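You operate a simulated robot arm through the tools that you are given. There is no shell and no other tool.

The job below is to be done with a simulated robot arm. You get a single attempt, and the scene is never put back.

Task
Lock out, grease the head bearing till a bead shows round the shaft, and power up again.
Fine: stop before it runs over; shut the cover before the lock bolt comes off.

It is judged by the outcome, as a careful person would: the job done as asked, and still so three seconds after it is handed in. It fails if anything else is knocked over, pushed out of place, dropped, spilled or broken. Lids that push on must go on centred and level and be pressed home; caps that screw on are set level and turned clockwise until they are tight.

Robot
A 6-joint arm with a two-finger parallel gripper, fixed in place. Base frame: the origin is at the foot of the arm, x ahead of it, y to its left, z up. Readings come in cm, rad, newtons and seconds.
With the tool pointing down near the work surface it reaches from about 16 to 78 cm from the base axis. Its first joint turns from -2.897 to 2.897 rad. Payload 3.91 kg.
Tool frame: the origin (TCP) lies between the finger pads and is the grasp point; the fingertips stand 3 cm ahead of it; z points along the fingers, y is the line along which they close. Largest opening 11 cm; finger width 2, thickness 1; the body of the gripper, 4.8 by 11.2 cm, starts 5.5 cm behind the TCP.
Orientation is told as [roll, pitch, yaw] about the base's x, y, z axes, in that order, counted from this pose: with the fingers straight down and closing along the base's y, the tool's x points along the base's -x, its y along +y and its z along -z.

Tools
- The arm moves only by the tool move_arm. Its argument "steps" is a list of rows, each an object of numbers (a shift or turn left out is 0, a gripper value left out holds the last): "x", "y", "z": the shift along the tool's x, y, z in cm; "rx", "ry", "rz": the turn, a rotation vector about the tool's x, y, z in degrees; "hand": the closure in counts, from 0 (fully open) to 255 (shut). In form: [{"x": .., "y": .., "z": .., "rx": .., "ry": .., "rz": .., "hand": ..}, ...]. A call has 1 to 20 rows; each row shifts and turns the commanded pose from where the row before left it, along the tool's axes as they then stand. Each row takes 0.2 s and may step no farther than 5 cm and 0.15 rad from the row before; otherwise, or with a gripper value out of range, the whole call is refused. A pose out of reach is approached as far as the arm can. The call stops where the force on the tool passes 60 N (or 10 N more than at its start, if that is more) or the arm is blocked; 0.2 s more then pass. Each finger travels about 4.5 cm/s and halts on what it meets, pressing with about 40 N; the grip force reading is that of the motor and also rises with nothing between the fingers. The clock runs only during rows and for 0.2 s after the last one: add rows that do not move to give the fingers time. It gives the time, the measured TCP pose, the force on the tool (base axes), the opening and the grip force at its end, in the units of the frame above (readings bear some noise), with the torque about the TCP (base axes, N m) and any sound that the robot's microphone picked up.
- Cameras (640 x 400 px; columns grow to the right, rows downward): "scene" is fixed at [22.04, -65.07, 158.07]; the picture's right is [0.94, -0.35, 0.00], its down [-0.15, -0.40, -0.90] and it looks along [0.31, 0.85, -0.43] (base axes); focal length 327 px, centre (320, 200). "wrist" rides on the gripper at [7.7, 0.7, -11.4] in the tool frame; the picture's right is [-0.09, 1.00, 0.00], its down [-0.80, -0.07, -0.59] and it looks along [-0.59, -0.05, 0.80] (tool axes); focal length 270 px, centre (320, 200). There is no depth. A picture from a camera that has moved, and an enlarged one, comes with that camera's place and axes in the base frame and with its lens.
- capture(camera): a new picture of that camera. The clock stands still meanwhile.
- lift_body(by): slides the trunk up (or, below 0, down) by that many cm; the arm rides with it, the base frame stays. It gives what a move gives, with no picture.
- close_up(camera, box): a new picture of the part [left, top, right, bottom] of that camera's present view, enlarged. The clock stands still meanwhile.
- job_done(): hands the job in; it is judged then, once.

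Nothing tells you positions but the pictures and the camera data. Unless the task says otherwise, let go and move clear before handing in.

The tools are called as a command line: name --argument value ..., lists and objects as JSON in quotes. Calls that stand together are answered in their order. move_arm: Moves the arm, as the interface text tells. Its arguments: {"type":"object","properties":{"steps":{"type":"array"}},"required":["steps"]} The other tools are called the same way: lift_body (by) slides the trunk up or down; capture (camera) takes a picture; close_up (camera, box) takes an enlarged picture of a part of a camera's view; job_done () hands the job in.

At the start:

```text
time: 0.0
position: [34.46, 20.72, 130.15]
tool_rot: [0.0, 0.0, 0.0]
wrist_force: [0.4, 0.7, -0.2]
torque: [0.01, 0.0, -0.03]
finger_gap: 11.02
finger_force: 0.0
trunk travel left (down, up): [-55.0, 6.0]
```

scene: 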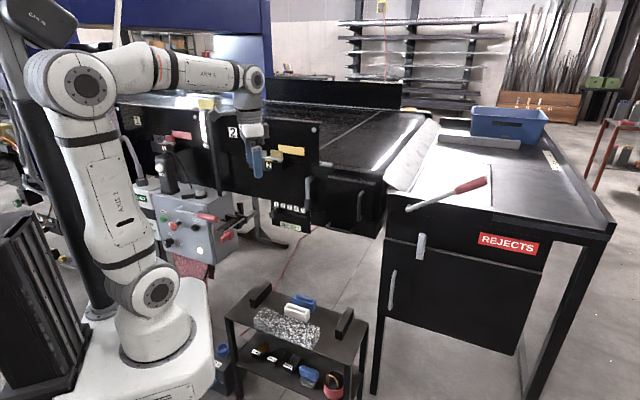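
wrist: 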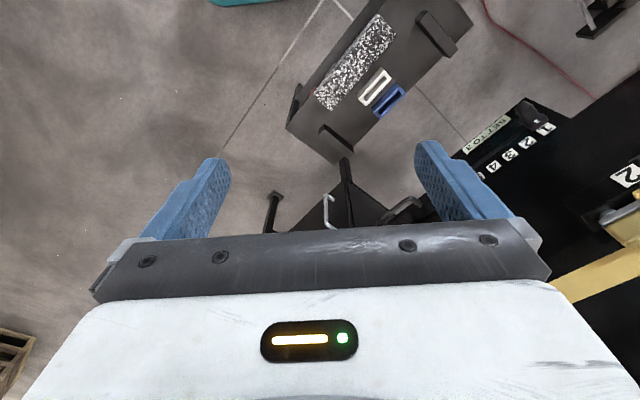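

I see a conveyor, a grey control box at left with red handle(s), a small trolley with objects, and a dial panel "SET TO ...". I'll look closer at each part before moving.

close_up --camera "scene" --box '[110, 80, 270, 280]'

close_up --camera "scene" --box '[200, 270, 380, 400]'

close_up --camera "scene" --box '[230, 80, 390, 240]'

close_up --camera "scene" --box '[380, 90, 620, 290]'

close_up --camera "wrist" --box '[270, 0, 640, 230]'

```text
2.00 times, centred on (190, 180) of scene
camera zoom: at [22.04, -65.07, 158.07], right [0.94, -0.35, 0.0], down [-0.15, -0.4, -0.9], along [0.31, 0.85, -0.43], focal length 653 px, centre (580, 240)
```

zoom: 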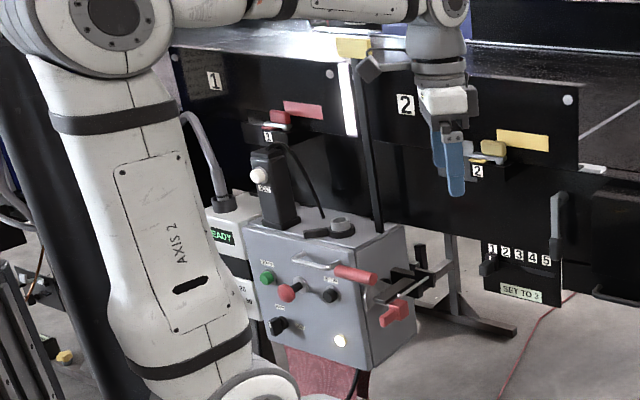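

```text
3.08 times, centred on (290, 335) of scene
camera zoom: at [22.04, -65.07, 158.07], right [0.94, -0.35, 0.0], down [-0.15, -0.4, -0.9], along [0.31, 0.85, -0.43], focal length 1005 px, centre (412, -215)
```

zoom: 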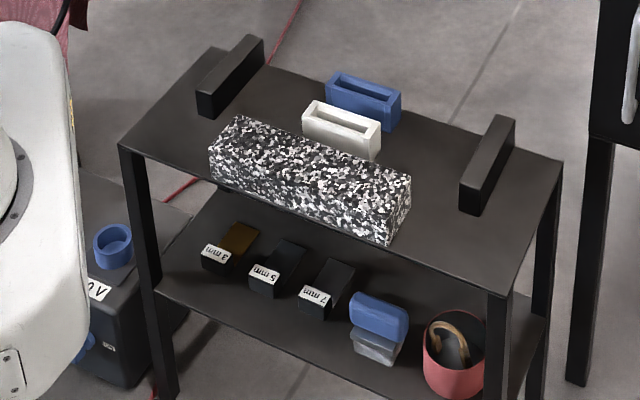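

```text
2.50 times, centred on (310, 160) of scene
camera zoom: at [22.04, -65.07, 158.07], right [0.94, -0.35, 0.0], down [-0.15, -0.4, -0.9], along [0.31, 0.85, -0.43], focal length 817 px, centre (345, 300)
```

zoom: 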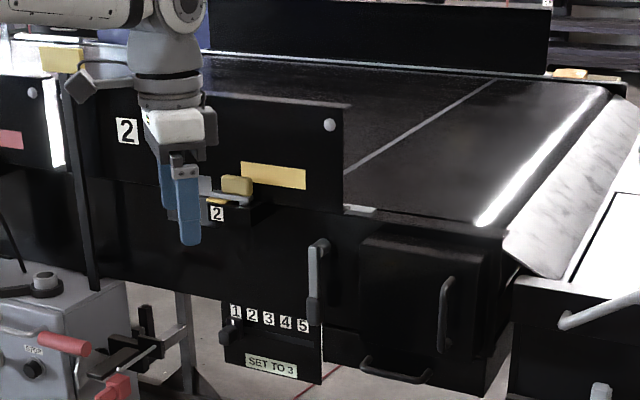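

```text
2.00 times, centred on (500, 190) of scene
camera zoom: at [22.04, -65.07, 158.07], right [0.94, -0.35, 0.0], down [-0.15, -0.4, -0.9], along [0.31, 0.85, -0.43], focal length 653 px, centre (-40, 220)
```

zoom: 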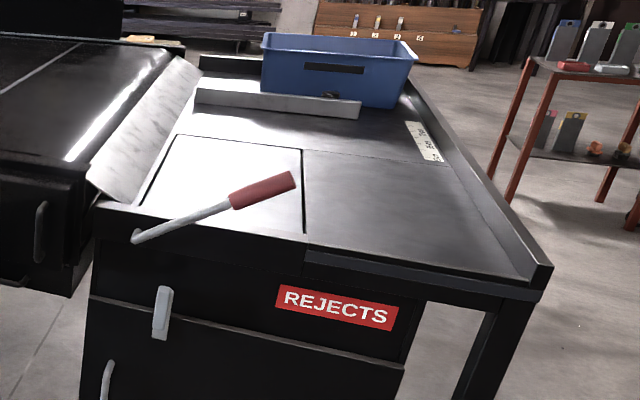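

```text
1.73 times, centred on (455, 115) of wrist
camera zoom: at [26.73, 21.42, 141.71], right [0.09, 1.0, 0.0], down [0.8, -0.07, 0.59], along [0.59, -0.05, -0.8], focal length 468 px, centre (86, 347)
```

zoom: 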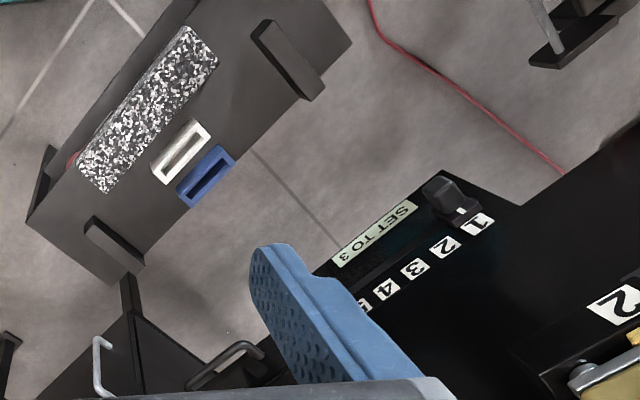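

I need finer detail on the box, the labelled panel and the conveyor end before deciding what each thing is.

close_up --camera "scene" --box '[150, 140, 220, 200]'

close_up --camera "scene" --box '[160, 190, 260, 270]'

close_up --camera "scene" --box '[255, 120, 345, 245]'

close_up --camera "scene" --box '[300, 160, 390, 250]'

close_up --camera "scene" --box '[115, 90, 275, 190]'

close_up --camera "scene" --box '[110, 170, 180, 240]'

close_up --camera "scene" --box '[200, 320, 270, 400]'

close_up --camera "scene" --box '[240, 330, 350, 400]'

close_up --camera "scene" --box '[450, 80, 640, 200]'

close_up --camera "scene" --box '[0, 200, 130, 400]'

```text
6.67 times, centred on (185, 170) of scene
camera zoom: at [22.04, -65.07, 158.07], right [0.94, -0.35, 0.0], down [-0.15, -0.4, -0.9], along [0.31, 0.85, -0.43], focal length 2178 px, centre (1220, 400)
```

zoom: 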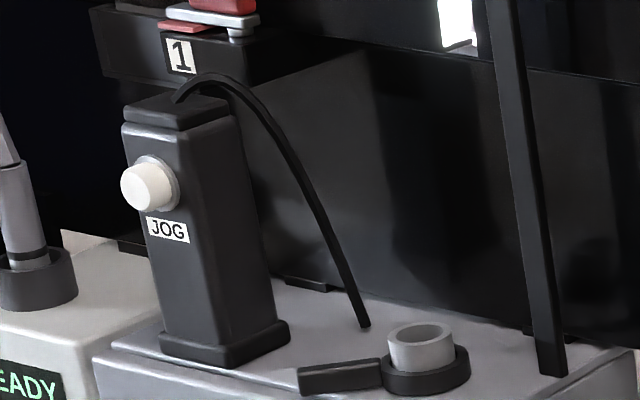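

```text
5.00 times, centred on (210, 230) of scene
camera zoom: at [22.04, -65.07, 158.07], right [0.94, -0.35, 0.0], down [-0.15, -0.4, -0.9], along [0.31, 0.85, -0.43], focal length 1633 px, centre (870, 50)
```

zoom: 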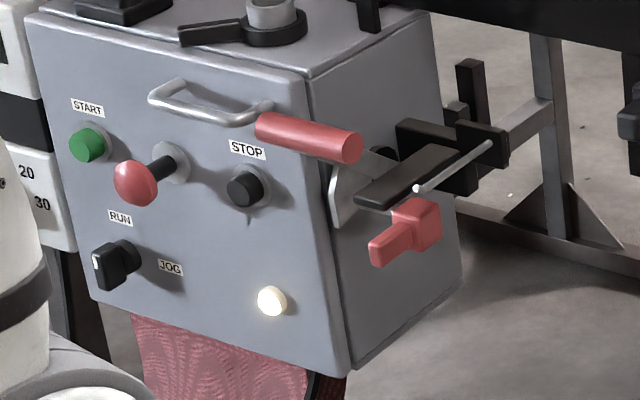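

```text
3.20 times, centred on (300, 182) of scene
camera zoom: at [22.04, -65.07, 158.07], right [0.94, -0.35, 0.0], down [-0.15, -0.4, -0.9], along [0.31, 0.85, -0.43], focal length 1045 px, centre (384, 256)
```

zoom: 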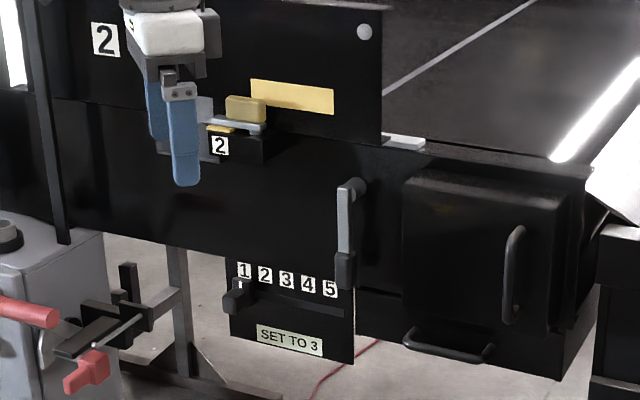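

```text
4.44 times, centred on (345, 205) of scene
camera zoom: at [22.04, -65.07, 158.07], right [0.94, -0.35, 0.0], down [-0.15, -0.4, -0.9], along [0.31, 0.85, -0.43], focal length 1452 px, centre (209, 178)
```

zoom: 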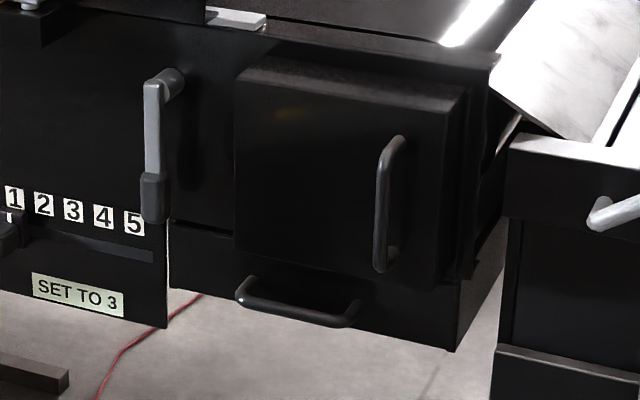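

```text
4.00 times, centred on (195, 140) of scene
camera zoom: at [22.04, -65.07, 158.07], right [0.94, -0.35, 0.0], down [-0.15, -0.4, -0.9], along [0.31, 0.85, -0.43], focal length 1307 px, centre (820, 440)
```

zoom: 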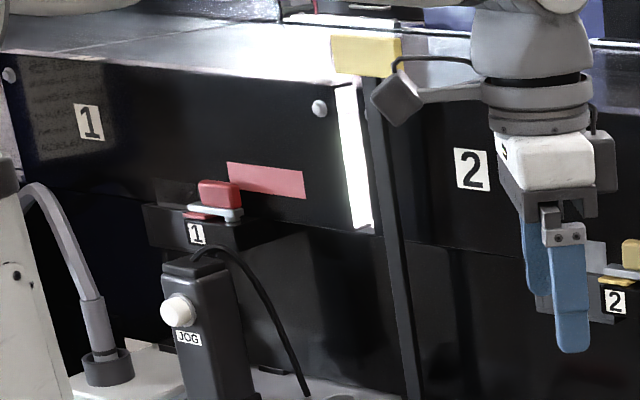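

```text
5.71 times, centred on (145, 205) of scene
camera zoom: at [22.04, -65.07, 158.07], right [0.94, -0.35, 0.0], down [-0.15, -0.4, -0.9], along [0.31, 0.85, -0.43], focal length 1867 px, centre (1320, 171)
```

zoom: 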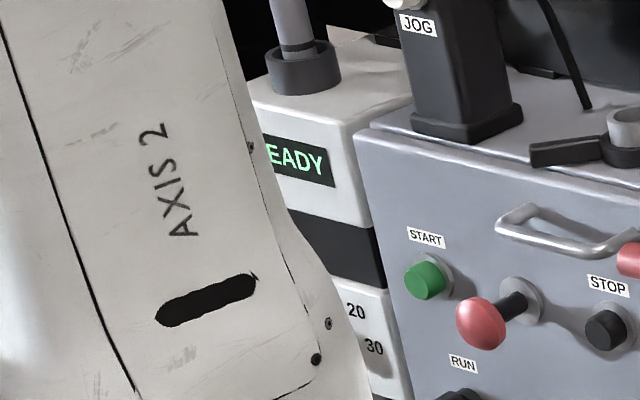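

```text
5.00 times, centred on (235, 360) of scene
camera zoom: at [22.04, -65.07, 158.07], right [0.94, -0.35, 0.0], down [-0.15, -0.4, -0.9], along [0.31, 0.85, -0.43], focal length 1633 px, centre (745, -600)
```

zoom: 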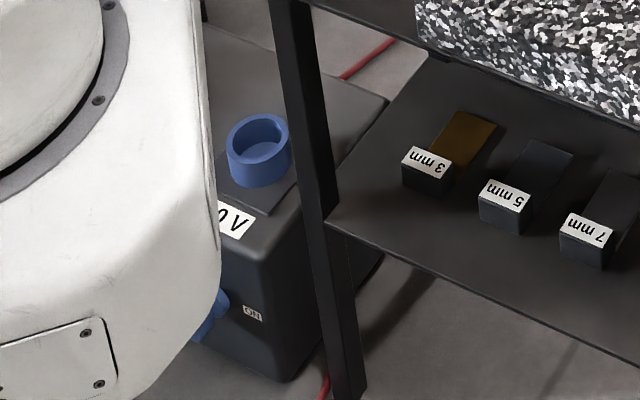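

```text
5.71 times, centred on (295, 365) of scene
camera zoom: at [22.04, -65.07, 158.07], right [0.94, -0.35, 0.0], down [-0.15, -0.4, -0.9], along [0.31, 0.85, -0.43], focal length 1867 px, centre (463, -743)
```

zoom: 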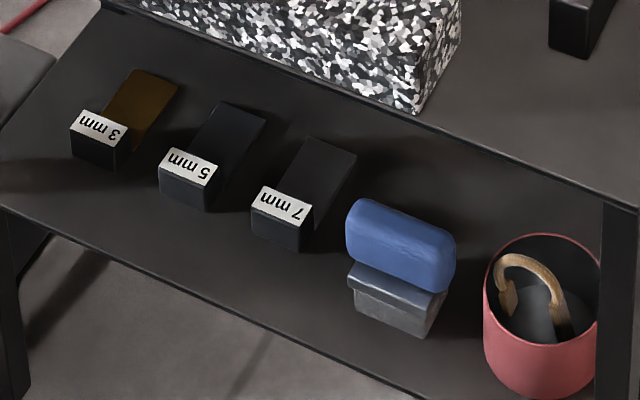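

```text
3.33 times, centred on (545, 140) of scene
camera zoom: at [22.04, -65.07, 158.07], right [0.94, -0.35, 0.0], down [-0.15, -0.4, -0.9], along [0.31, 0.85, -0.43], focal length 1089 px, centre (-430, 400)
```

zoom: 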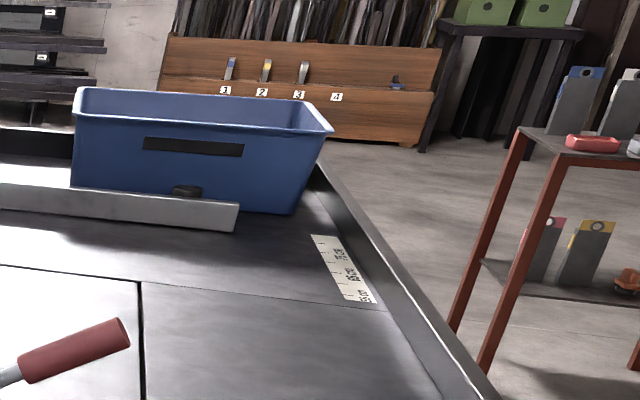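

```text
2.00 times, centred on (65, 300) of scene
camera zoom: at [22.04, -65.07, 158.07], right [0.94, -0.35, 0.0], down [-0.15, -0.4, -0.9], along [0.31, 0.85, -0.43], focal length 653 px, centre (830, 0)
```

zoom: 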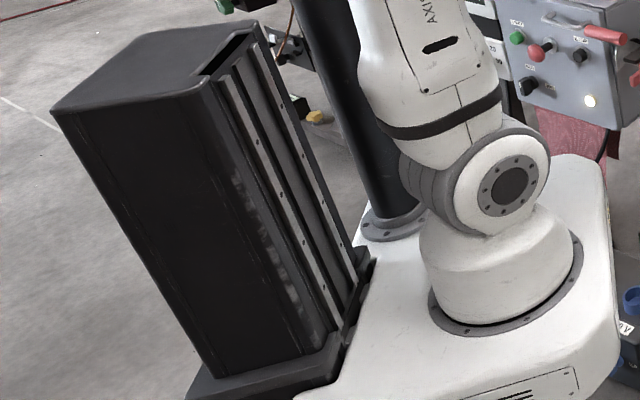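

The machine face runs at about 45° to the base: the "SET TO 3" label triangulates to about (53, 55, 87), facing the robot. I'll turn the wrist toward the face, in place, to look around with the wrist camera.

move_arm --steps '[{"rz": -7.5}, {"rz": -7.5}, {"rz": -7.5}, {"rz": -7.5}, {"rz": -7.5}, {"rz": -7.5}, {"ry": -7.5}, {"ry": -7.5}, {"ry": -7.5}, {"ry": -7.5}]'

capture --camera "wrist"

capture --camera "scene"

```text
time: 2.2
position: [34.41, 20.58, 130.28]
tool_rot: [-0.001, -0.528, 0.785]
wrist_force: [-0.7, 0.5, -0.7]
torque: [0.02, 0.02, 0.01]
finger_gap: 10.99
finger_force: 0.0
trunk travel left (down, up): [-55.0, 6.0]
```

```text
taken
camera wrist: at [25.11, 12.42, 136.34], right [-0.65, 0.76, 0.04], down [0.33, 0.23, 0.92], along [0.69, 0.61, -0.4], focal length 270 px, centre (320, 200)
```

wrist: 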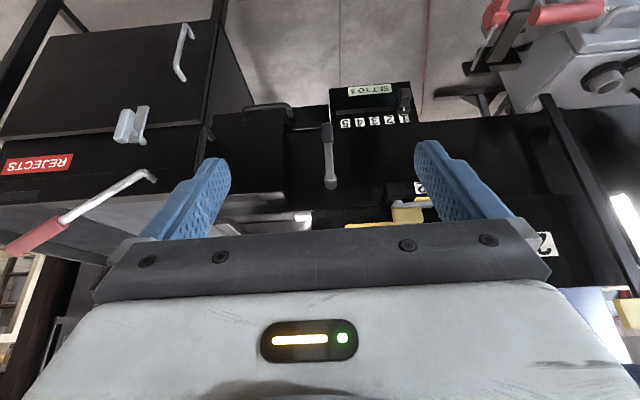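

```text
taken
```

scene: 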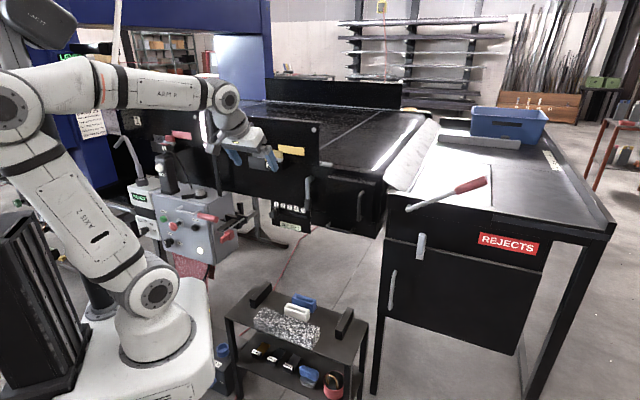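

The wrist view is upside-down but shows the face well: lever, the slider panel, the box with its red handles, and the rejects table. I'll enlarge these parts.

close_up --camera "wrist" --box '[200, 60, 440, 240]'

close_up --camera "wrist" --box '[440, 0, 640, 130]'

close_up --camera "wrist" --box '[0, 0, 240, 180]'

close_up --camera "scene" --box '[100, 120, 270, 270]'

close_up --camera "scene" --box '[40, 40, 140, 160]'

```text
2.22 times, centred on (320, 150) of wrist
camera zoom: at [25.11, 12.42, 136.34], right [-0.65, 0.76, 0.04], down [0.33, 0.23, 0.92], along [0.69, 0.61, -0.4], focal length 601 px, centre (320, 311)
```

zoom: 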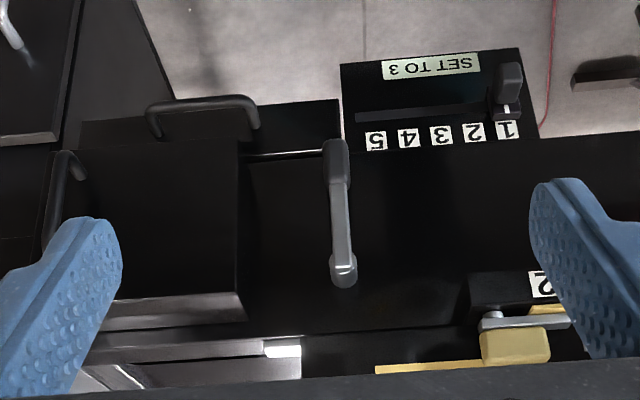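

```text
3.08 times, centred on (540, 65) of wrist
camera zoom: at [25.11, 12.42, 136.34], right [-0.65, 0.76, 0.04], down [0.33, 0.23, 0.92], along [0.69, 0.61, -0.4], focal length 832 px, centre (-357, 615)
```

zoom: 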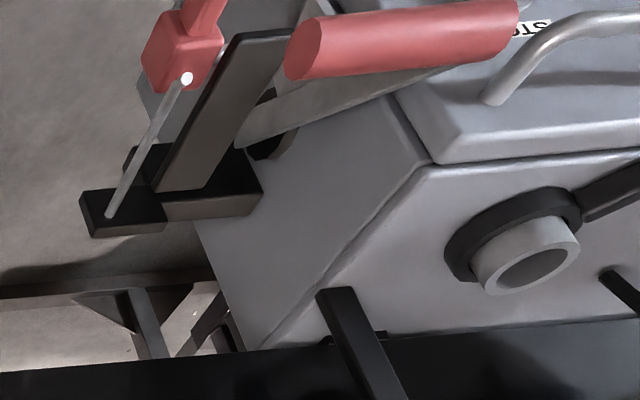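

```text
2.22 times, centred on (120, 90) of wrist
camera zoom: at [25.11, 12.42, 136.34], right [-0.65, 0.76, 0.04], down [0.33, 0.23, 0.92], along [0.69, 0.61, -0.4], focal length 601 px, centre (764, 444)
```

zoom: 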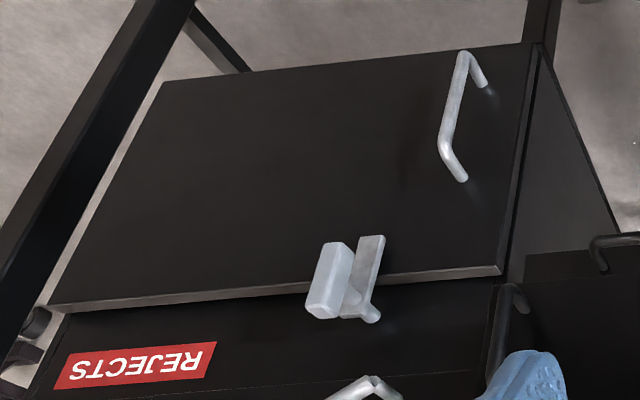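

```text
2.67 times, centred on (185, 195) of scene
camera zoom: at [22.04, -65.07, 158.07], right [0.94, -0.35, 0.0], down [-0.15, -0.4, -0.9], along [0.31, 0.85, -0.43], focal length 871 px, centre (680, 213)
```

zoom: 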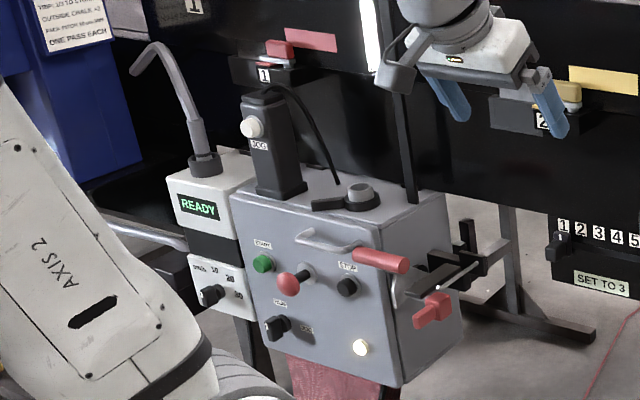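

```text
3.33 times, centred on (90, 100) of scene
camera zoom: at [22.04, -65.07, 158.07], right [0.94, -0.35, 0.0], down [-0.15, -0.4, -0.9], along [0.31, 0.85, -0.43], focal length 1089 px, centre (1087, 533)
```

zoom: 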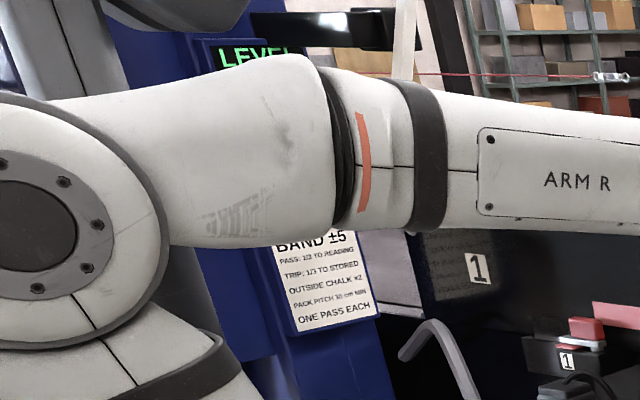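

I'll roll the tool half a turn so the camera rides above the fingers, then raise the fingers toward level to look straight at the face.

move_arm --steps '[{"rz": 8.5}, {"rz": 8.5}, {"rz": 8.5}, {"rz": 8.5}, {"rz": 8.5}, {"rz": 8.5}, {"rz": 8.5}, {"rz": 8.5}, {"rz": 8.5}, {"rz": 8.5}, {"rz": 8.5}, {"rz": 8.5}, {"rz": 8.5}, {"rz": 8.5}, {"rz": 8.5}, {"rz": 8.5}, {"rz": 8.5}, {"rz": 8.5}, {"rz": 8.5}, {"rz": 8.5}]'

move_arm --steps '[{"rz": 8.5}, {"rz": 1.5}, {"ry": 8}, {"ry": 8}, {"ry": 8}, {"ry": 8}, {"ry": 8}]'

capture --camera "wrist"

capture --camera "scene"

```text
time: 6.4
position: [34.3, 20.69, 130.17]
tool_rot: [0.099, 0.514, -2.158]
wrist_force: [-1.3, -0.3, 0.5]
torque: [0.01, 0.0, 0.01]
finger_gap: 11.02
finger_force: 0.0
trunk travel left (down, up): [-55.0, 6.0]
```

```text
time: 8.0
position: [34.36, 20.73, 130.16]
tool_rot: [0.002, 1.221, -2.355]
wrist_force: [0.0, 0.2, -0.4]
torque: [0.01, 0.0, -0.03]
finger_gap: 11.02
finger_force: 0.1
trunk travel left (down, up): [-55.0, 6.0]
```

```text
taken
camera wrist: at [29.07, 14.54, 141.43], right [0.68, -0.73, -0.08], down [-0.64, -0.54, -0.55], along [0.35, 0.43, -0.83], focal length 270 px, centre (320, 200)
```

wrist: 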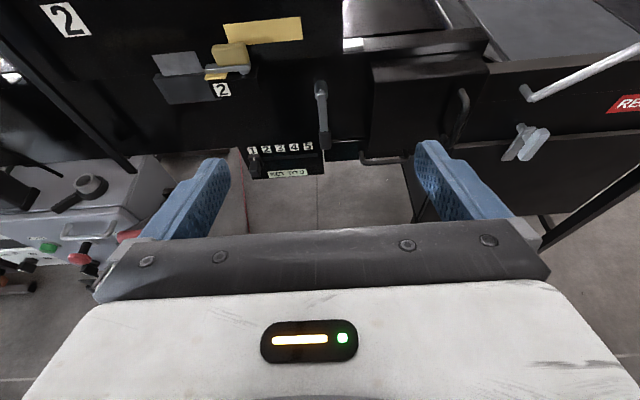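

```text
taken
```

scene: 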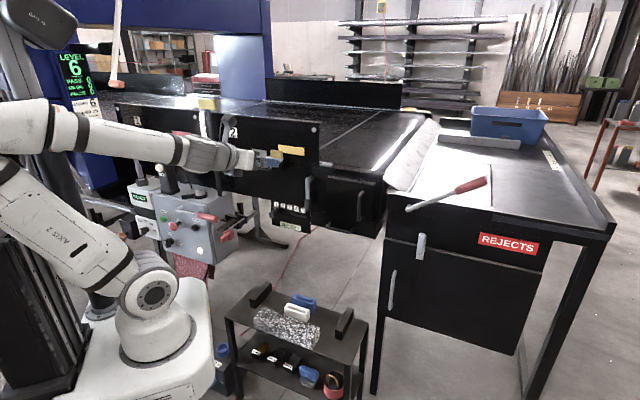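

move_arm --steps '[{"ry": 8}, {"ry": 8}, {"ry": 8}, {"ry": 8}]'

capture --camera "wrist"

close_up --camera "wrist" --box '[180, 80, 340, 240]'

close_up --camera "wrist" --box '[300, 80, 500, 240]'

close_up --camera "wrist" --box '[0, 100, 160, 260]'

close_up --camera "wrist" --box '[440, 60, 640, 260]'

```text
time: 9.0
position: [39.76, 23.13, 136.99]
tool_rot: [3.139, 1.359, 0.785]
wrist_force: [0.2, -0.2, -0.7]
torque: [0.0, 0.01, 0.01]
finger_gap: 10.99
finger_force: 0.1
out of reach, approached as far as the arm can: row 1, 2, 3, 4
trunk travel left (down, up): [-55.0, 6.0]
```

```text
taken
camera wrist: at [31.13, 13.6, 142.23], right [0.72, -0.69, -0.09], down [-0.34, -0.24, -0.91], along [0.61, 0.68, -0.41], focal length 270 px, centre (320, 200)
```

wrist: 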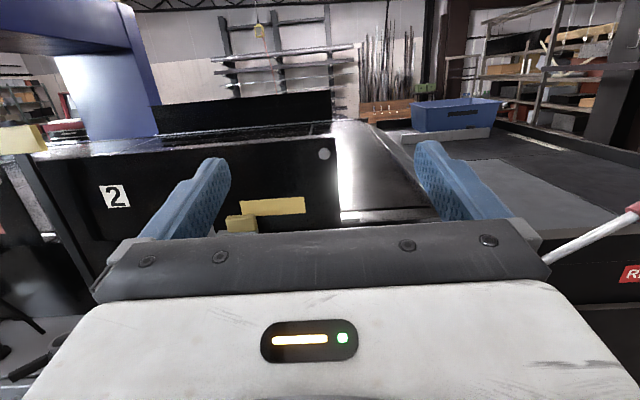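

```text
2.50 times, centred on (260, 160) of wrist
camera zoom: at [31.13, 13.6, 142.23], right [0.72, -0.69, -0.09], down [-0.34, -0.24, -0.91], along [0.61, 0.68, -0.41], focal length 676 px, centre (470, 300)
```

zoom: 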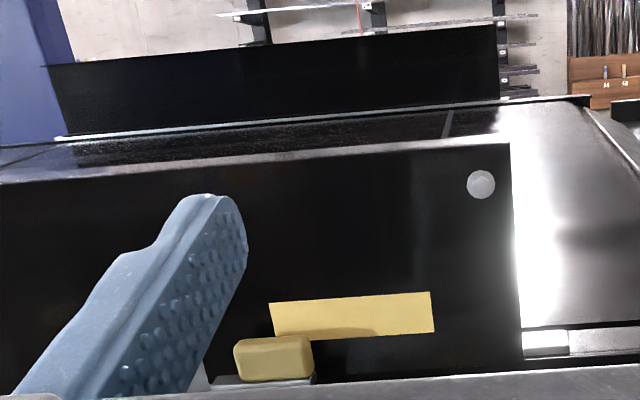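

```text
2.50 times, centred on (400, 160) of wrist
camera zoom: at [31.13, 13.6, 142.23], right [0.72, -0.69, -0.09], down [-0.34, -0.24, -0.91], along [0.61, 0.68, -0.41], focal length 676 px, centre (120, 300)
```

zoom: 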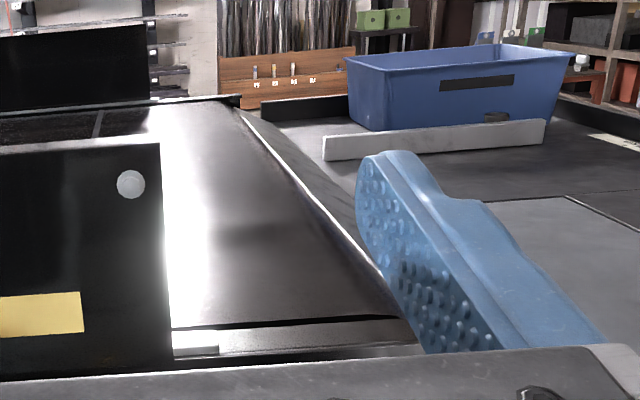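

```text
2.50 times, centred on (80, 180) of wrist
camera zoom: at [31.13, 13.6, 142.23], right [0.72, -0.69, -0.09], down [-0.34, -0.24, -0.91], along [0.61, 0.68, -0.41], focal length 676 px, centre (920, 250)
```

zoom: 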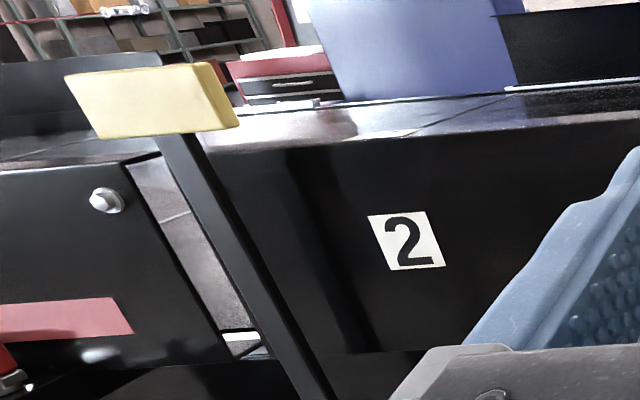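

```text
2.00 times, centred on (540, 160) of wrist
camera zoom: at [31.13, 13.6, 142.23], right [0.72, -0.69, -0.09], down [-0.34, -0.24, -0.91], along [0.61, 0.68, -0.41], focal length 541 px, centre (-120, 280)
```

zoom: 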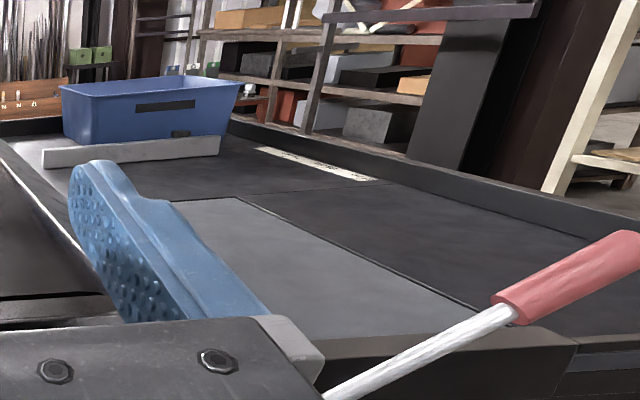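

The level pose was near the arm's limit at this height, so I'll slide the trunk down a little, well clear of everything, and bring the tool to level there.

lift_body --by -15

move_arm --steps '[{"ry": -6}, {"ry": -6}, {"z": -4}, {"z": -4}]'

capture --camera "wrist"

capture --camera "scene"

```text
time: 10.8
position: [39.75, 23.11, 122.08]
tool_rot: [3.14, 1.361, 0.784]
wrist_force: [-0.3, 0.3, 0.5]
torque: [-0.02, -0.03, 0.01]
finger_gap: 11.0
finger_force: 0.0
trunk travel left (down, up): [-40.0, 21.0]
```

```text
time: 11.9
position: [38.11, 18.79, 117.44]
tool_rot: [-0.572, 1.407, -2.908]
wrist_force: [1.3, -0.3, -0.1]
torque: [-0.01, -0.01, -0.02]
finger_gap: 10.99
finger_force: 0.0
out of reach, approached as far as the arm can: row 4
trunk travel left (down, up): [-40.0, 21.0]
stopped in row 4: the arm was blocked; the commanded pose is now the measured one
```

```text
taken
camera wrist: at [32.0, 10.4, 126.68], right [0.7, -0.69, -0.17], down [-0.58, -0.41, -0.7], along [0.42, 0.59, -0.69], focal length 270 px, centre (320, 200)
```

wrist: 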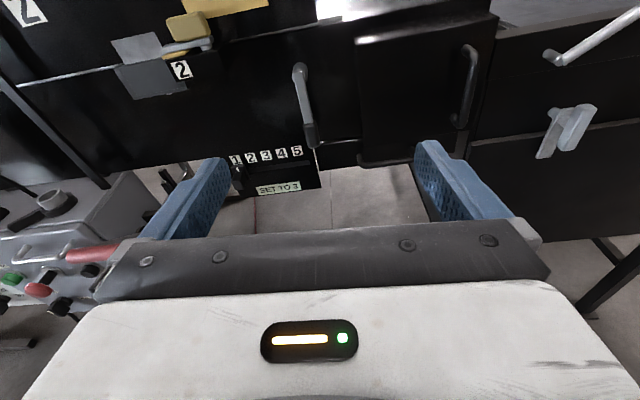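

```text
taken
```

scene: 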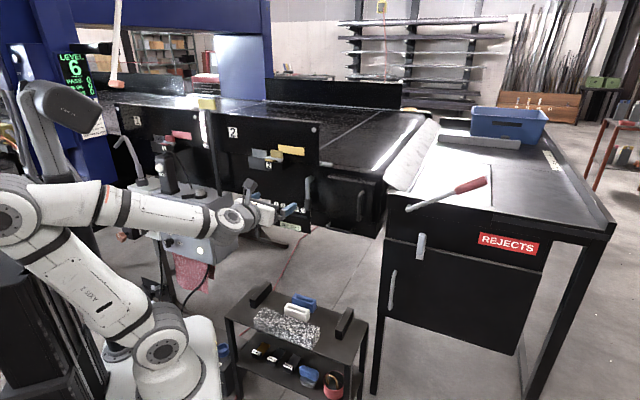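

close_up --camera "wrist" --box '[210, 20, 350, 210]'

close_up --camera "wrist" --box '[330, 0, 510, 180]'

close_up --camera "wrist" --box '[0, 150, 200, 320]'

close_up --camera "wrist" --box '[80, 0, 280, 120]'

close_up --camera "wrist" --box '[480, 0, 640, 180]'

close_up --camera "scene" --box '[200, 320, 280, 400]'

```text
2.11 times, centred on (280, 115) of wrist
camera zoom: at [32.0, 10.4, 126.68], right [0.7, -0.69, -0.17], down [-0.58, -0.41, -0.7], along [0.42, 0.59, -0.69], focal length 569 px, centre (404, 379)
```

zoom: 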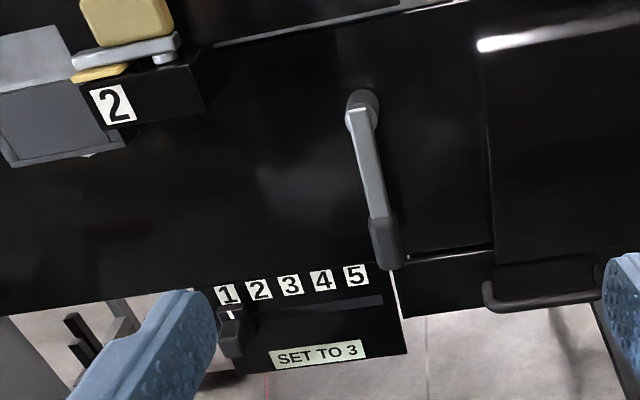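

```text
2.22 times, centred on (420, 90) of wrist
camera zoom: at [32.0, 10.4, 126.68], right [0.7, -0.69, -0.17], down [-0.58, -0.41, -0.7], along [0.42, 0.59, -0.69], focal length 601 px, centre (98, 444)
```

zoom: 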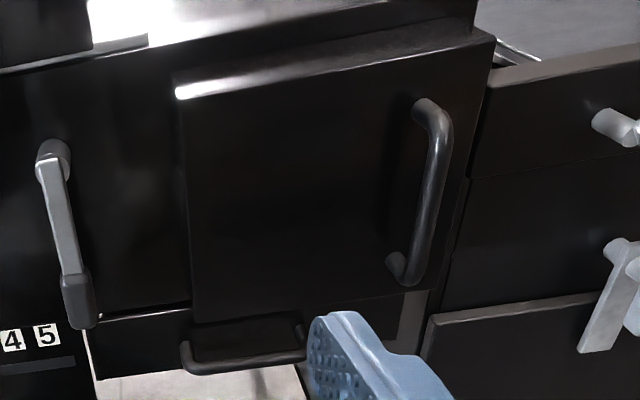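

```text
2.35 times, centred on (100, 235) of wrist
camera zoom: at [32.0, 10.4, 126.68], right [0.7, -0.69, -0.17], down [-0.58, -0.41, -0.7], along [0.42, 0.59, -0.69], focal length 636 px, centre (838, 118)
```

zoom: 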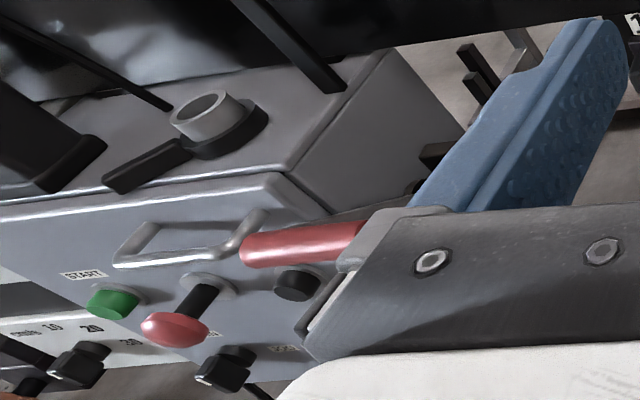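

```text
3.20 times, centred on (180, 60) of wrist
camera zoom: at [32.0, 10.4, 126.68], right [0.7, -0.69, -0.17], down [-0.58, -0.41, -0.7], along [0.42, 0.59, -0.69], focal length 865 px, centre (768, 648)
```

zoom: 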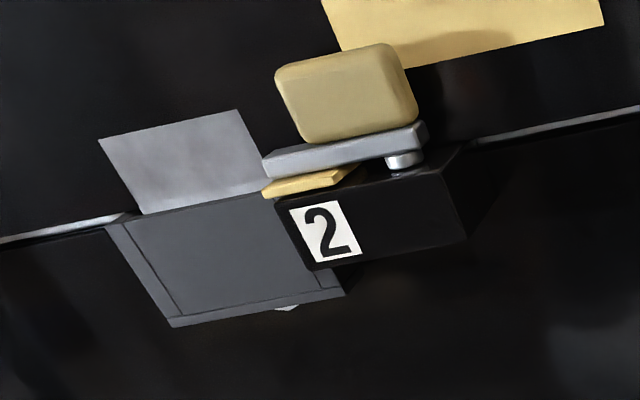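

```text
2.22 times, centred on (560, 90) of wrist
camera zoom: at [32.0, 10.4, 126.68], right [0.7, -0.69, -0.17], down [-0.58, -0.41, -0.7], along [0.42, 0.59, -0.69], focal length 601 px, centre (-213, 444)
```

zoom: 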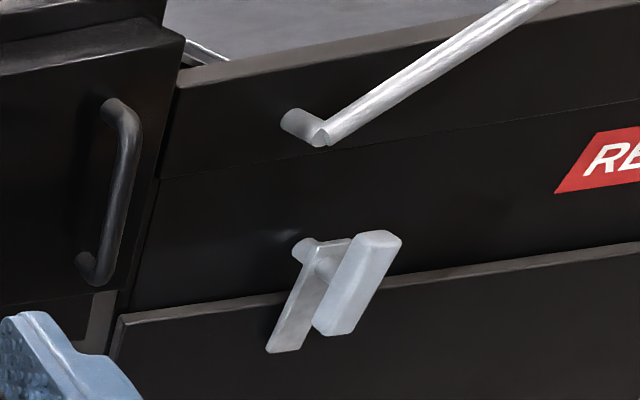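

```text
5.00 times, centred on (240, 360) of scene
camera zoom: at [22.04, -65.07, 158.07], right [0.94, -0.35, 0.0], down [-0.15, -0.4, -0.9], along [0.31, 0.85, -0.43], focal length 1633 px, centre (720, -600)
```

zoom: 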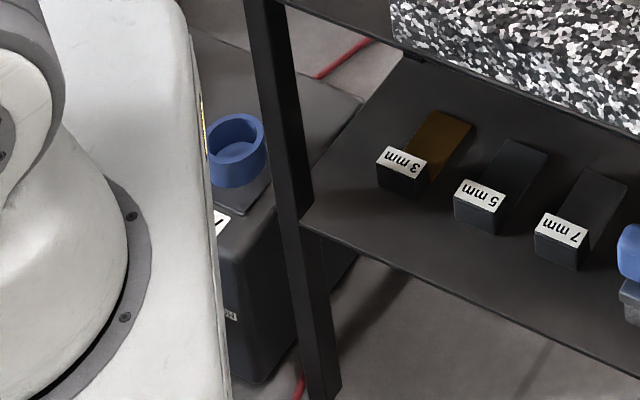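

The arm stopped at a joint limit there (no contact). Now I want a clear view of the isolator on the right side of the grey box, so I'll point the fingers down again and swing the camera to look that way.

move_arm --steps '[{"ry": -8}, {"ry": -8}, {"ry": -8}, {"ry": -8}, {"ry": -8}, {"ry": -8}, {"ry": -8}, {"ry": -8}, {"ry": -8}, {"ry": -8}]'

```text
time: 14.1
position: [37.8, 18.66, 117.81]
tool_rot: [-0.084, 0.04, -2.343]
wrist_force: [0.6, 0.8, 0.1]
torque: [0.0, 0.0, 0.01]
finger_gap: 11.02
finger_force: 0.2
trunk travel left (down, up): [-40.0, 21.0]
```

move_arm --steps '[{"rx": -4.8}, {"ry": -2.3}, {"rz": -8.5}, {"rz": -8.5}, {"rz": -8.5}, {"rz": -8.5}, {"rz": -8.5}, {"rz": -8.5}, {"rz": -8.5}, {"rz": -8.5}, {"rz": -8.5}, {"rz": -8.5}, {"rz": -8.5}, {"rz": -8.5}, {"rz": -8.5}, {"rz": -8.5}, {"rz": -8.5}, {"rz": -8.5}, {"rz": -8.5}, {"rz": -8.5}]'

move_arm --steps '[{"rz": -8.5}, {"rz": -8.5}, {"rz": -8.5}, {"rz": -8.5}, {"rz": -8.5}, {"rz": -8.5}, {"rz": -8.5}, {"rz": -8.5}, {"rz": -8.5}, {"rz": -8.5}, {"rz": -8.5}, {"rz": -8.5}, {"rz": -8.5}, {"rz": -2.7}]'

```text
time: 18.3
position: [37.86, 18.73, 117.89]
tool_rot: [0.001, -0.001, 0.328]
wrist_force: [0.3, 0.6, 1.0]
torque: [-0.01, 0.01, 0.04]
finger_gap: 10.99
finger_force: 0.1
trunk travel left (down, up): [-40.0, 21.0]
```

```text
time: 21.3
position: [37.86, 18.76, 117.85]
tool_rot: [-0.005, -0.003, 2.303]
wrist_force: [0.1, -0.7, -0.8]
torque: [0.01, 0.02, 0.01]
finger_gap: 10.99
finger_force: 0.0
trunk travel left (down, up): [-40.0, 21.0]
```

move_arm --steps '[{"x": -3.53, "y": -1.85, "z": 1.6}, {"x": -3.53, "y": -1.85, "z": 1.6}, {"x": -3.53, "y": -1.85, "z": 1.6}, {"x": -3.53, "y": -1.85, "z": 1.6}, {"x": -3.53, "y": -1.85, "z": 1.6}, {"x": -3.53, "y": -1.85, "z": 1.6}, {"ry": -7.5}, {"ry": -7.5}, {"ry": -7.5}]'

capture --camera "wrist"

capture --camera "scene"

```text
time: 23.3
position: [32.06, 41.82, 108.31]
tool_rot: [-0.002, -0.397, 2.301]
wrist_force: [0.0, 0.3, 0.3]
torque: [-0.03, -0.01, 0.03]
finger_gap: 10.96
finger_force: 0.1
trunk travel left (down, up): [-40.0, 21.0]
```

```text
taken
camera wrist: at [39.27, 32.9, 115.96], right [-0.8, -0.6, 0.03], down [-0.29, 0.43, 0.86], along [-0.53, 0.67, -0.51], focal length 270 px, centre (320, 200)
```

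wrist: 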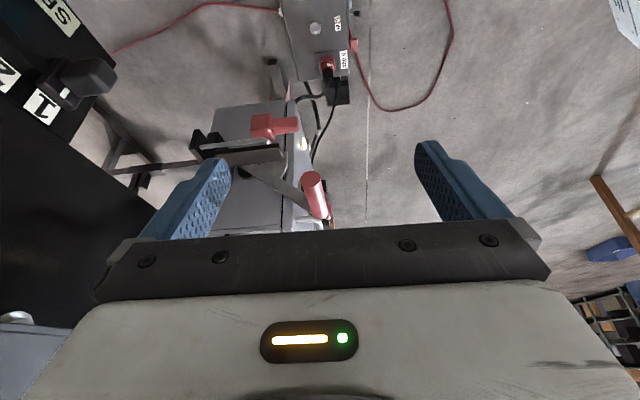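

```text
taken
```

scene: 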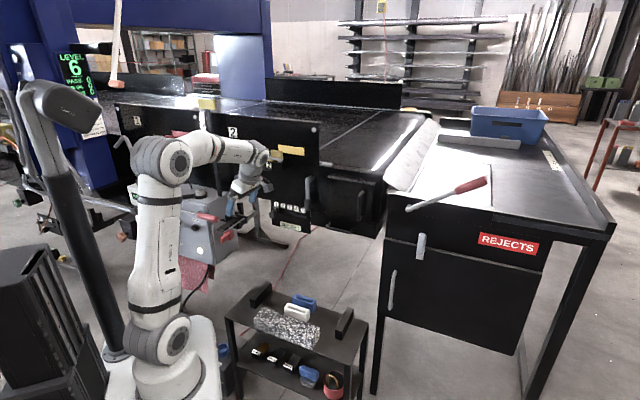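

close_up --camera "wrist" --box '[180, 90, 350, 240]'

close_up --camera "wrist" --box '[250, 0, 380, 110]'

close_up --camera "scene" --box '[180, 180, 260, 270]'

close_up --camera "wrist" --box '[0, 0, 160, 180]'

```text
2.67 times, centred on (265, 165) of wrist
camera zoom: at [39.27, 32.9, 115.96], right [-0.8, -0.6, 0.03], down [-0.29, 0.43, 0.86], along [-0.53, 0.67, -0.51], focal length 721 px, centre (467, 293)
```

zoom: 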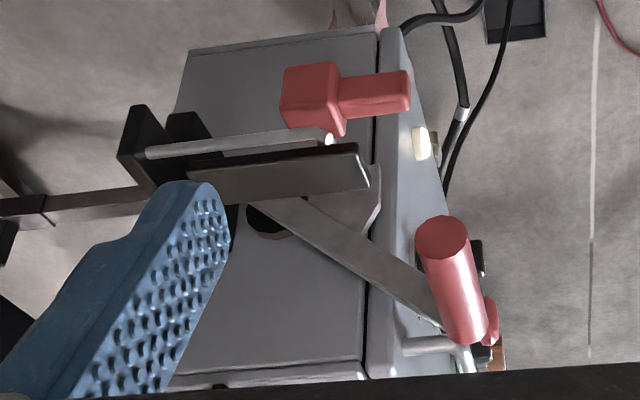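

```text
3.64 times, centred on (315, 55) of wrist
camera zoom: at [39.27, 32.9, 115.96], right [-0.8, -0.6, 0.03], down [-0.29, 0.43, 0.86], along [-0.53, 0.67, -0.51], focal length 983 px, centre (338, 727)
```

zoom: 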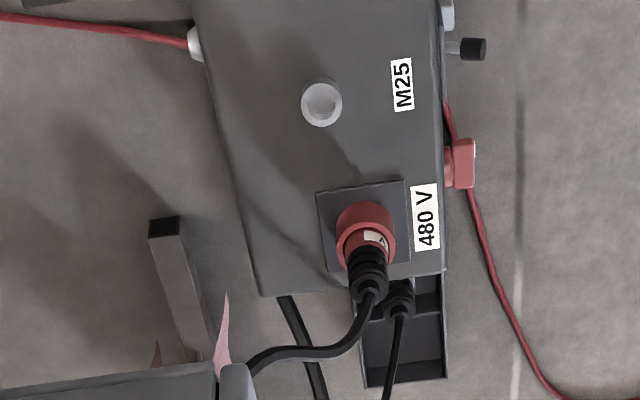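

```text
4.44 times, centred on (220, 225) of scene
camera zoom: at [22.04, -65.07, 158.07], right [0.94, -0.35, 0.0], down [-0.15, -0.4, -0.9], along [0.31, 0.85, -0.43], focal length 1452 px, centre (764, 89)
```

zoom: 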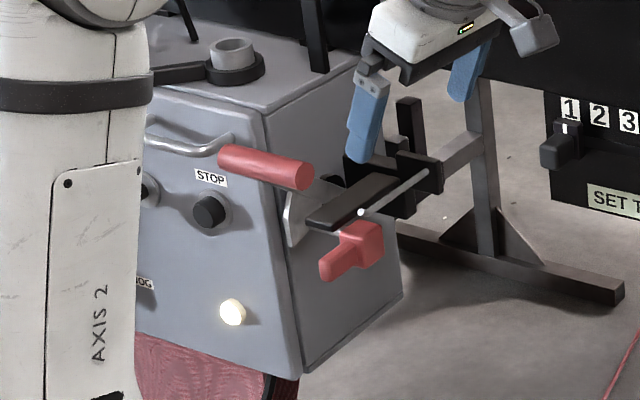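

```text
2.22 times, centred on (80, 90) of wrist
camera zoom: at [39.27, 32.9, 115.96], right [-0.8, -0.6, 0.03], down [-0.29, 0.43, 0.86], along [-0.53, 0.67, -0.51], focal length 601 px, centre (853, 444)
```

zoom: 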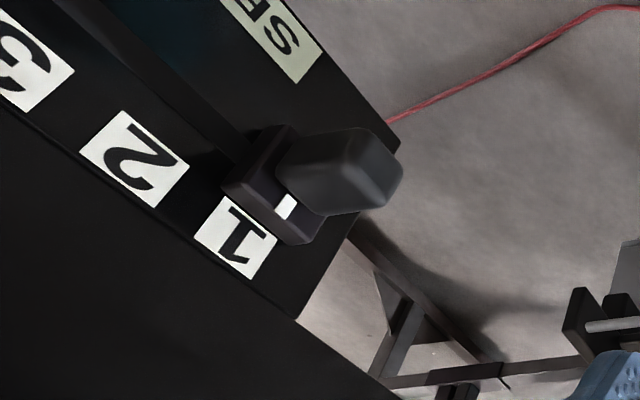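

The isolator is a lever with a red grip pivoted on the box's right side; below it there is a rod with a bracket and a red knob. I'll drop lower to look at that mechanism side-on.

move_arm --steps '[{"x": 1.1, "y": -0.18, "z": 4.15}, {"x": 1.1, "y": -0.18, "z": 4.15}, {"x": 1.1, "y": -0.18, "z": 4.15}, {"x": 1.1, "y": -0.18, "z": 4.15}, {"ry": -7.5}, {"ry": -7.5}, {"ry": -7.5}]'

capture --camera "wrist"

close_up --camera "wrist" --box '[170, 80, 430, 240]'

close_up --camera "scene" --box '[180, 180, 260, 270]'

```text
time: 24.9
position: [31.22, 44.12, 91.3]
tool_rot: [-0.003, -0.788, 2.305]
wrist_force: [-0.1, -0.2, -0.6]
torque: [0.0, 0.0, 0.03]
finger_gap: 11.0
finger_force: 0.0
trunk travel left (down, up): [-40.0, 21.0]
```

```text
taken
camera wrist: at [39.64, 33.59, 93.99], right [-0.78, -0.62, 0.06], down [-0.04, 0.15, 0.99], along [-0.62, 0.77, -0.15], focal length 270 px, centre (320, 200)
```

wrist: 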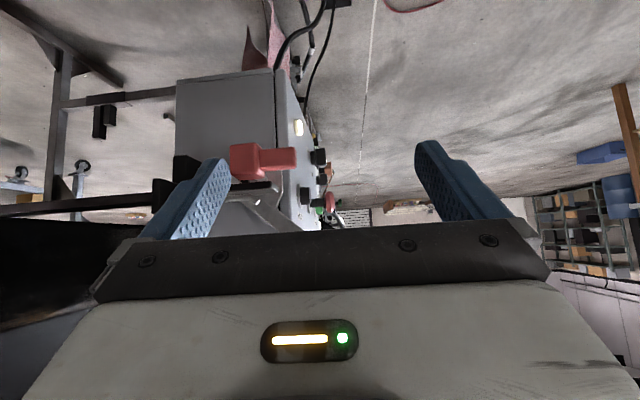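

```text
2.46 times, centred on (300, 160) of wrist
camera zoom: at [39.64, 33.59, 93.99], right [-0.78, -0.62, 0.06], down [-0.04, 0.15, 0.99], along [-0.62, 0.77, -0.15], focal length 665 px, centre (369, 298)
```

zoom: 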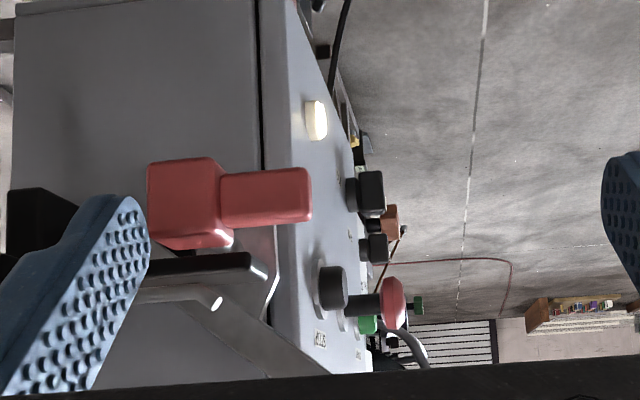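

```text
4.44 times, centred on (220, 225) of scene
camera zoom: at [22.04, -65.07, 158.07], right [0.94, -0.35, 0.0], down [-0.15, -0.4, -0.9], along [0.31, 0.85, -0.43], focal length 1452 px, centre (764, 89)
```

zoom: 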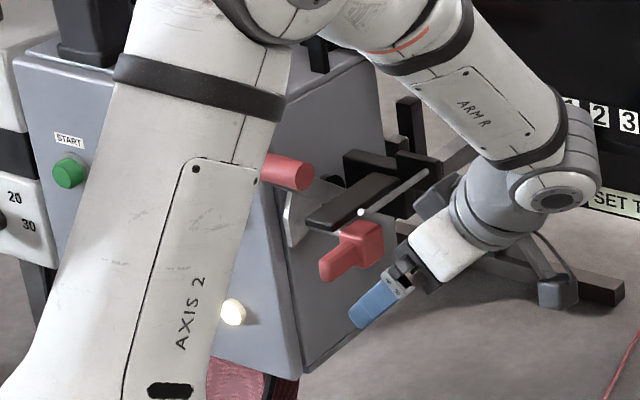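

close_up --camera "wrist" --box '[215, 120, 305, 235]'

close_up --camera "scene" --box '[205, 200, 245, 250]'

```text
3.48 times, centred on (260, 178) of wrist
camera zoom: at [39.64, 33.59, 93.99], right [-0.78, -0.62, 0.06], down [-0.04, 0.15, 0.99], along [-0.62, 0.77, -0.15], focal length 940 px, centre (529, 278)
```

zoom: 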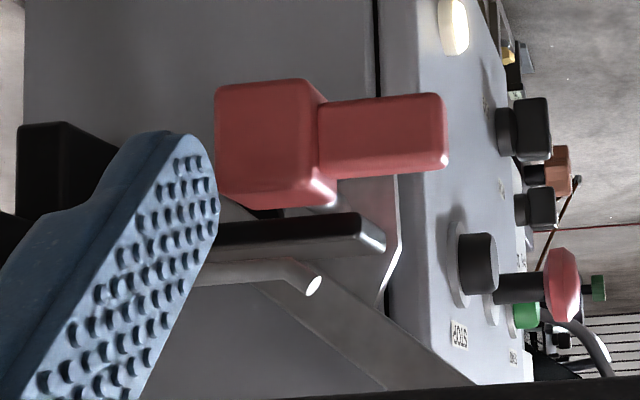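

```text
8.00 times, centred on (225, 225) of scene
camera zoom: at [22.04, -65.07, 158.07], right [0.94, -0.35, 0.0], down [-0.15, -0.4, -0.9], along [0.31, 0.85, -0.43], focal length 2613 px, centre (1080, 0)
```

zoom: 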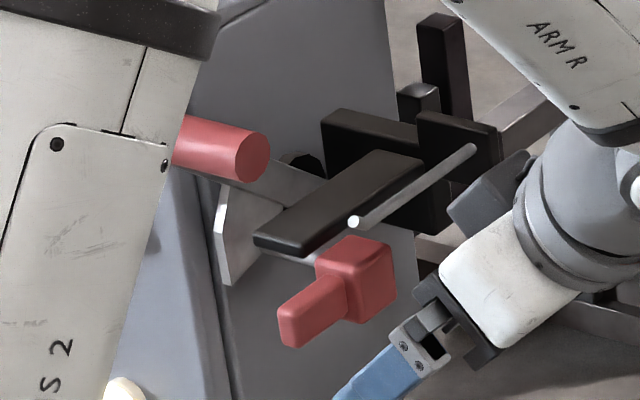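

The bolt assembly (flat black bar, red knob) sits under the lever's red grip, so "off" is almost surely lever down, with the bolt then slid across above it. I'll set the tool up to straddle the grip from the robot's side, tilted 45°, and look again from there.

move_arm --steps '[{"ry": 7.5}, {"ry": 7.5}, {"ry": 7.5}, {"ry": 7.5}, {"ry": 7.5}, {"ry": 7.6}, {"rz": -3}, {"z": -4.6}, {"z": -4.6}, {"z": -4.6}, {"x": -3.66, "y": 1.4}, {"x": -3.66, "y": 1.4}, {"x": -3.66, "y": 1.4}, {"x": -3.66, "y": 1.4}, {"rx": 7.5}, {"rx": 7.5}, {"rx": 7.5}, {"rx": 7.5}, {"rx": 7.5}, {"rx": 7.5}]'

capture --camera "wrist"

capture --camera "scene"

```text
time: 29.1
position: [16.75, 50.52, 104.9]
tool_rot: [-0.788, -0.001, 2.353]
wrist_force: [0.5, 0.2, 0.5]
torque: [0.02, -0.01, 0.02]
finger_gap: 10.98
finger_force: 0.0
trunk travel left (down, up): [-40.0, 21.0]
```

```text
taken
camera wrist: at [16.06, 39.05, 112.74], right [-0.56, -0.43, -0.71], down [-0.83, 0.3, 0.47], along [0.01, 0.85, -0.53], focal length 270 px, centre (320, 200)
```

wrist: 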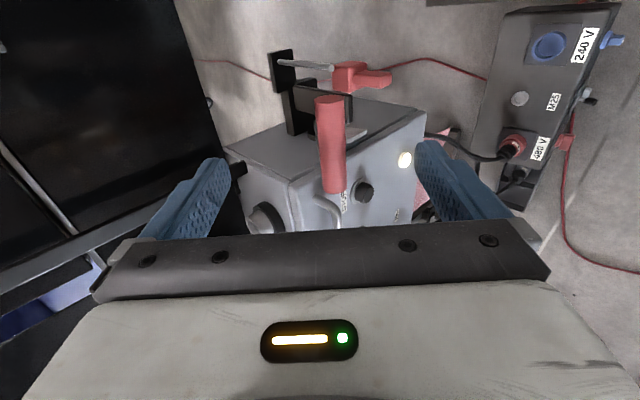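

```text
taken
```

scene: 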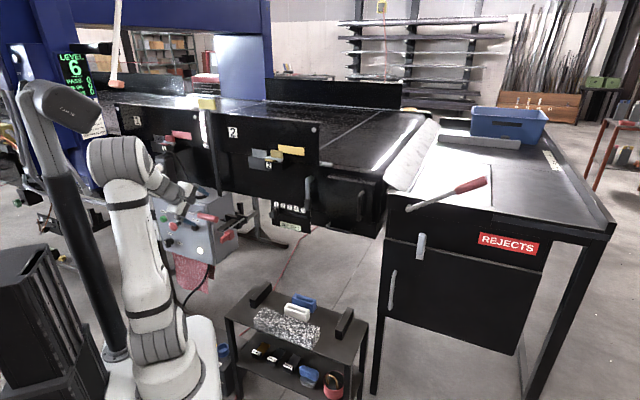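

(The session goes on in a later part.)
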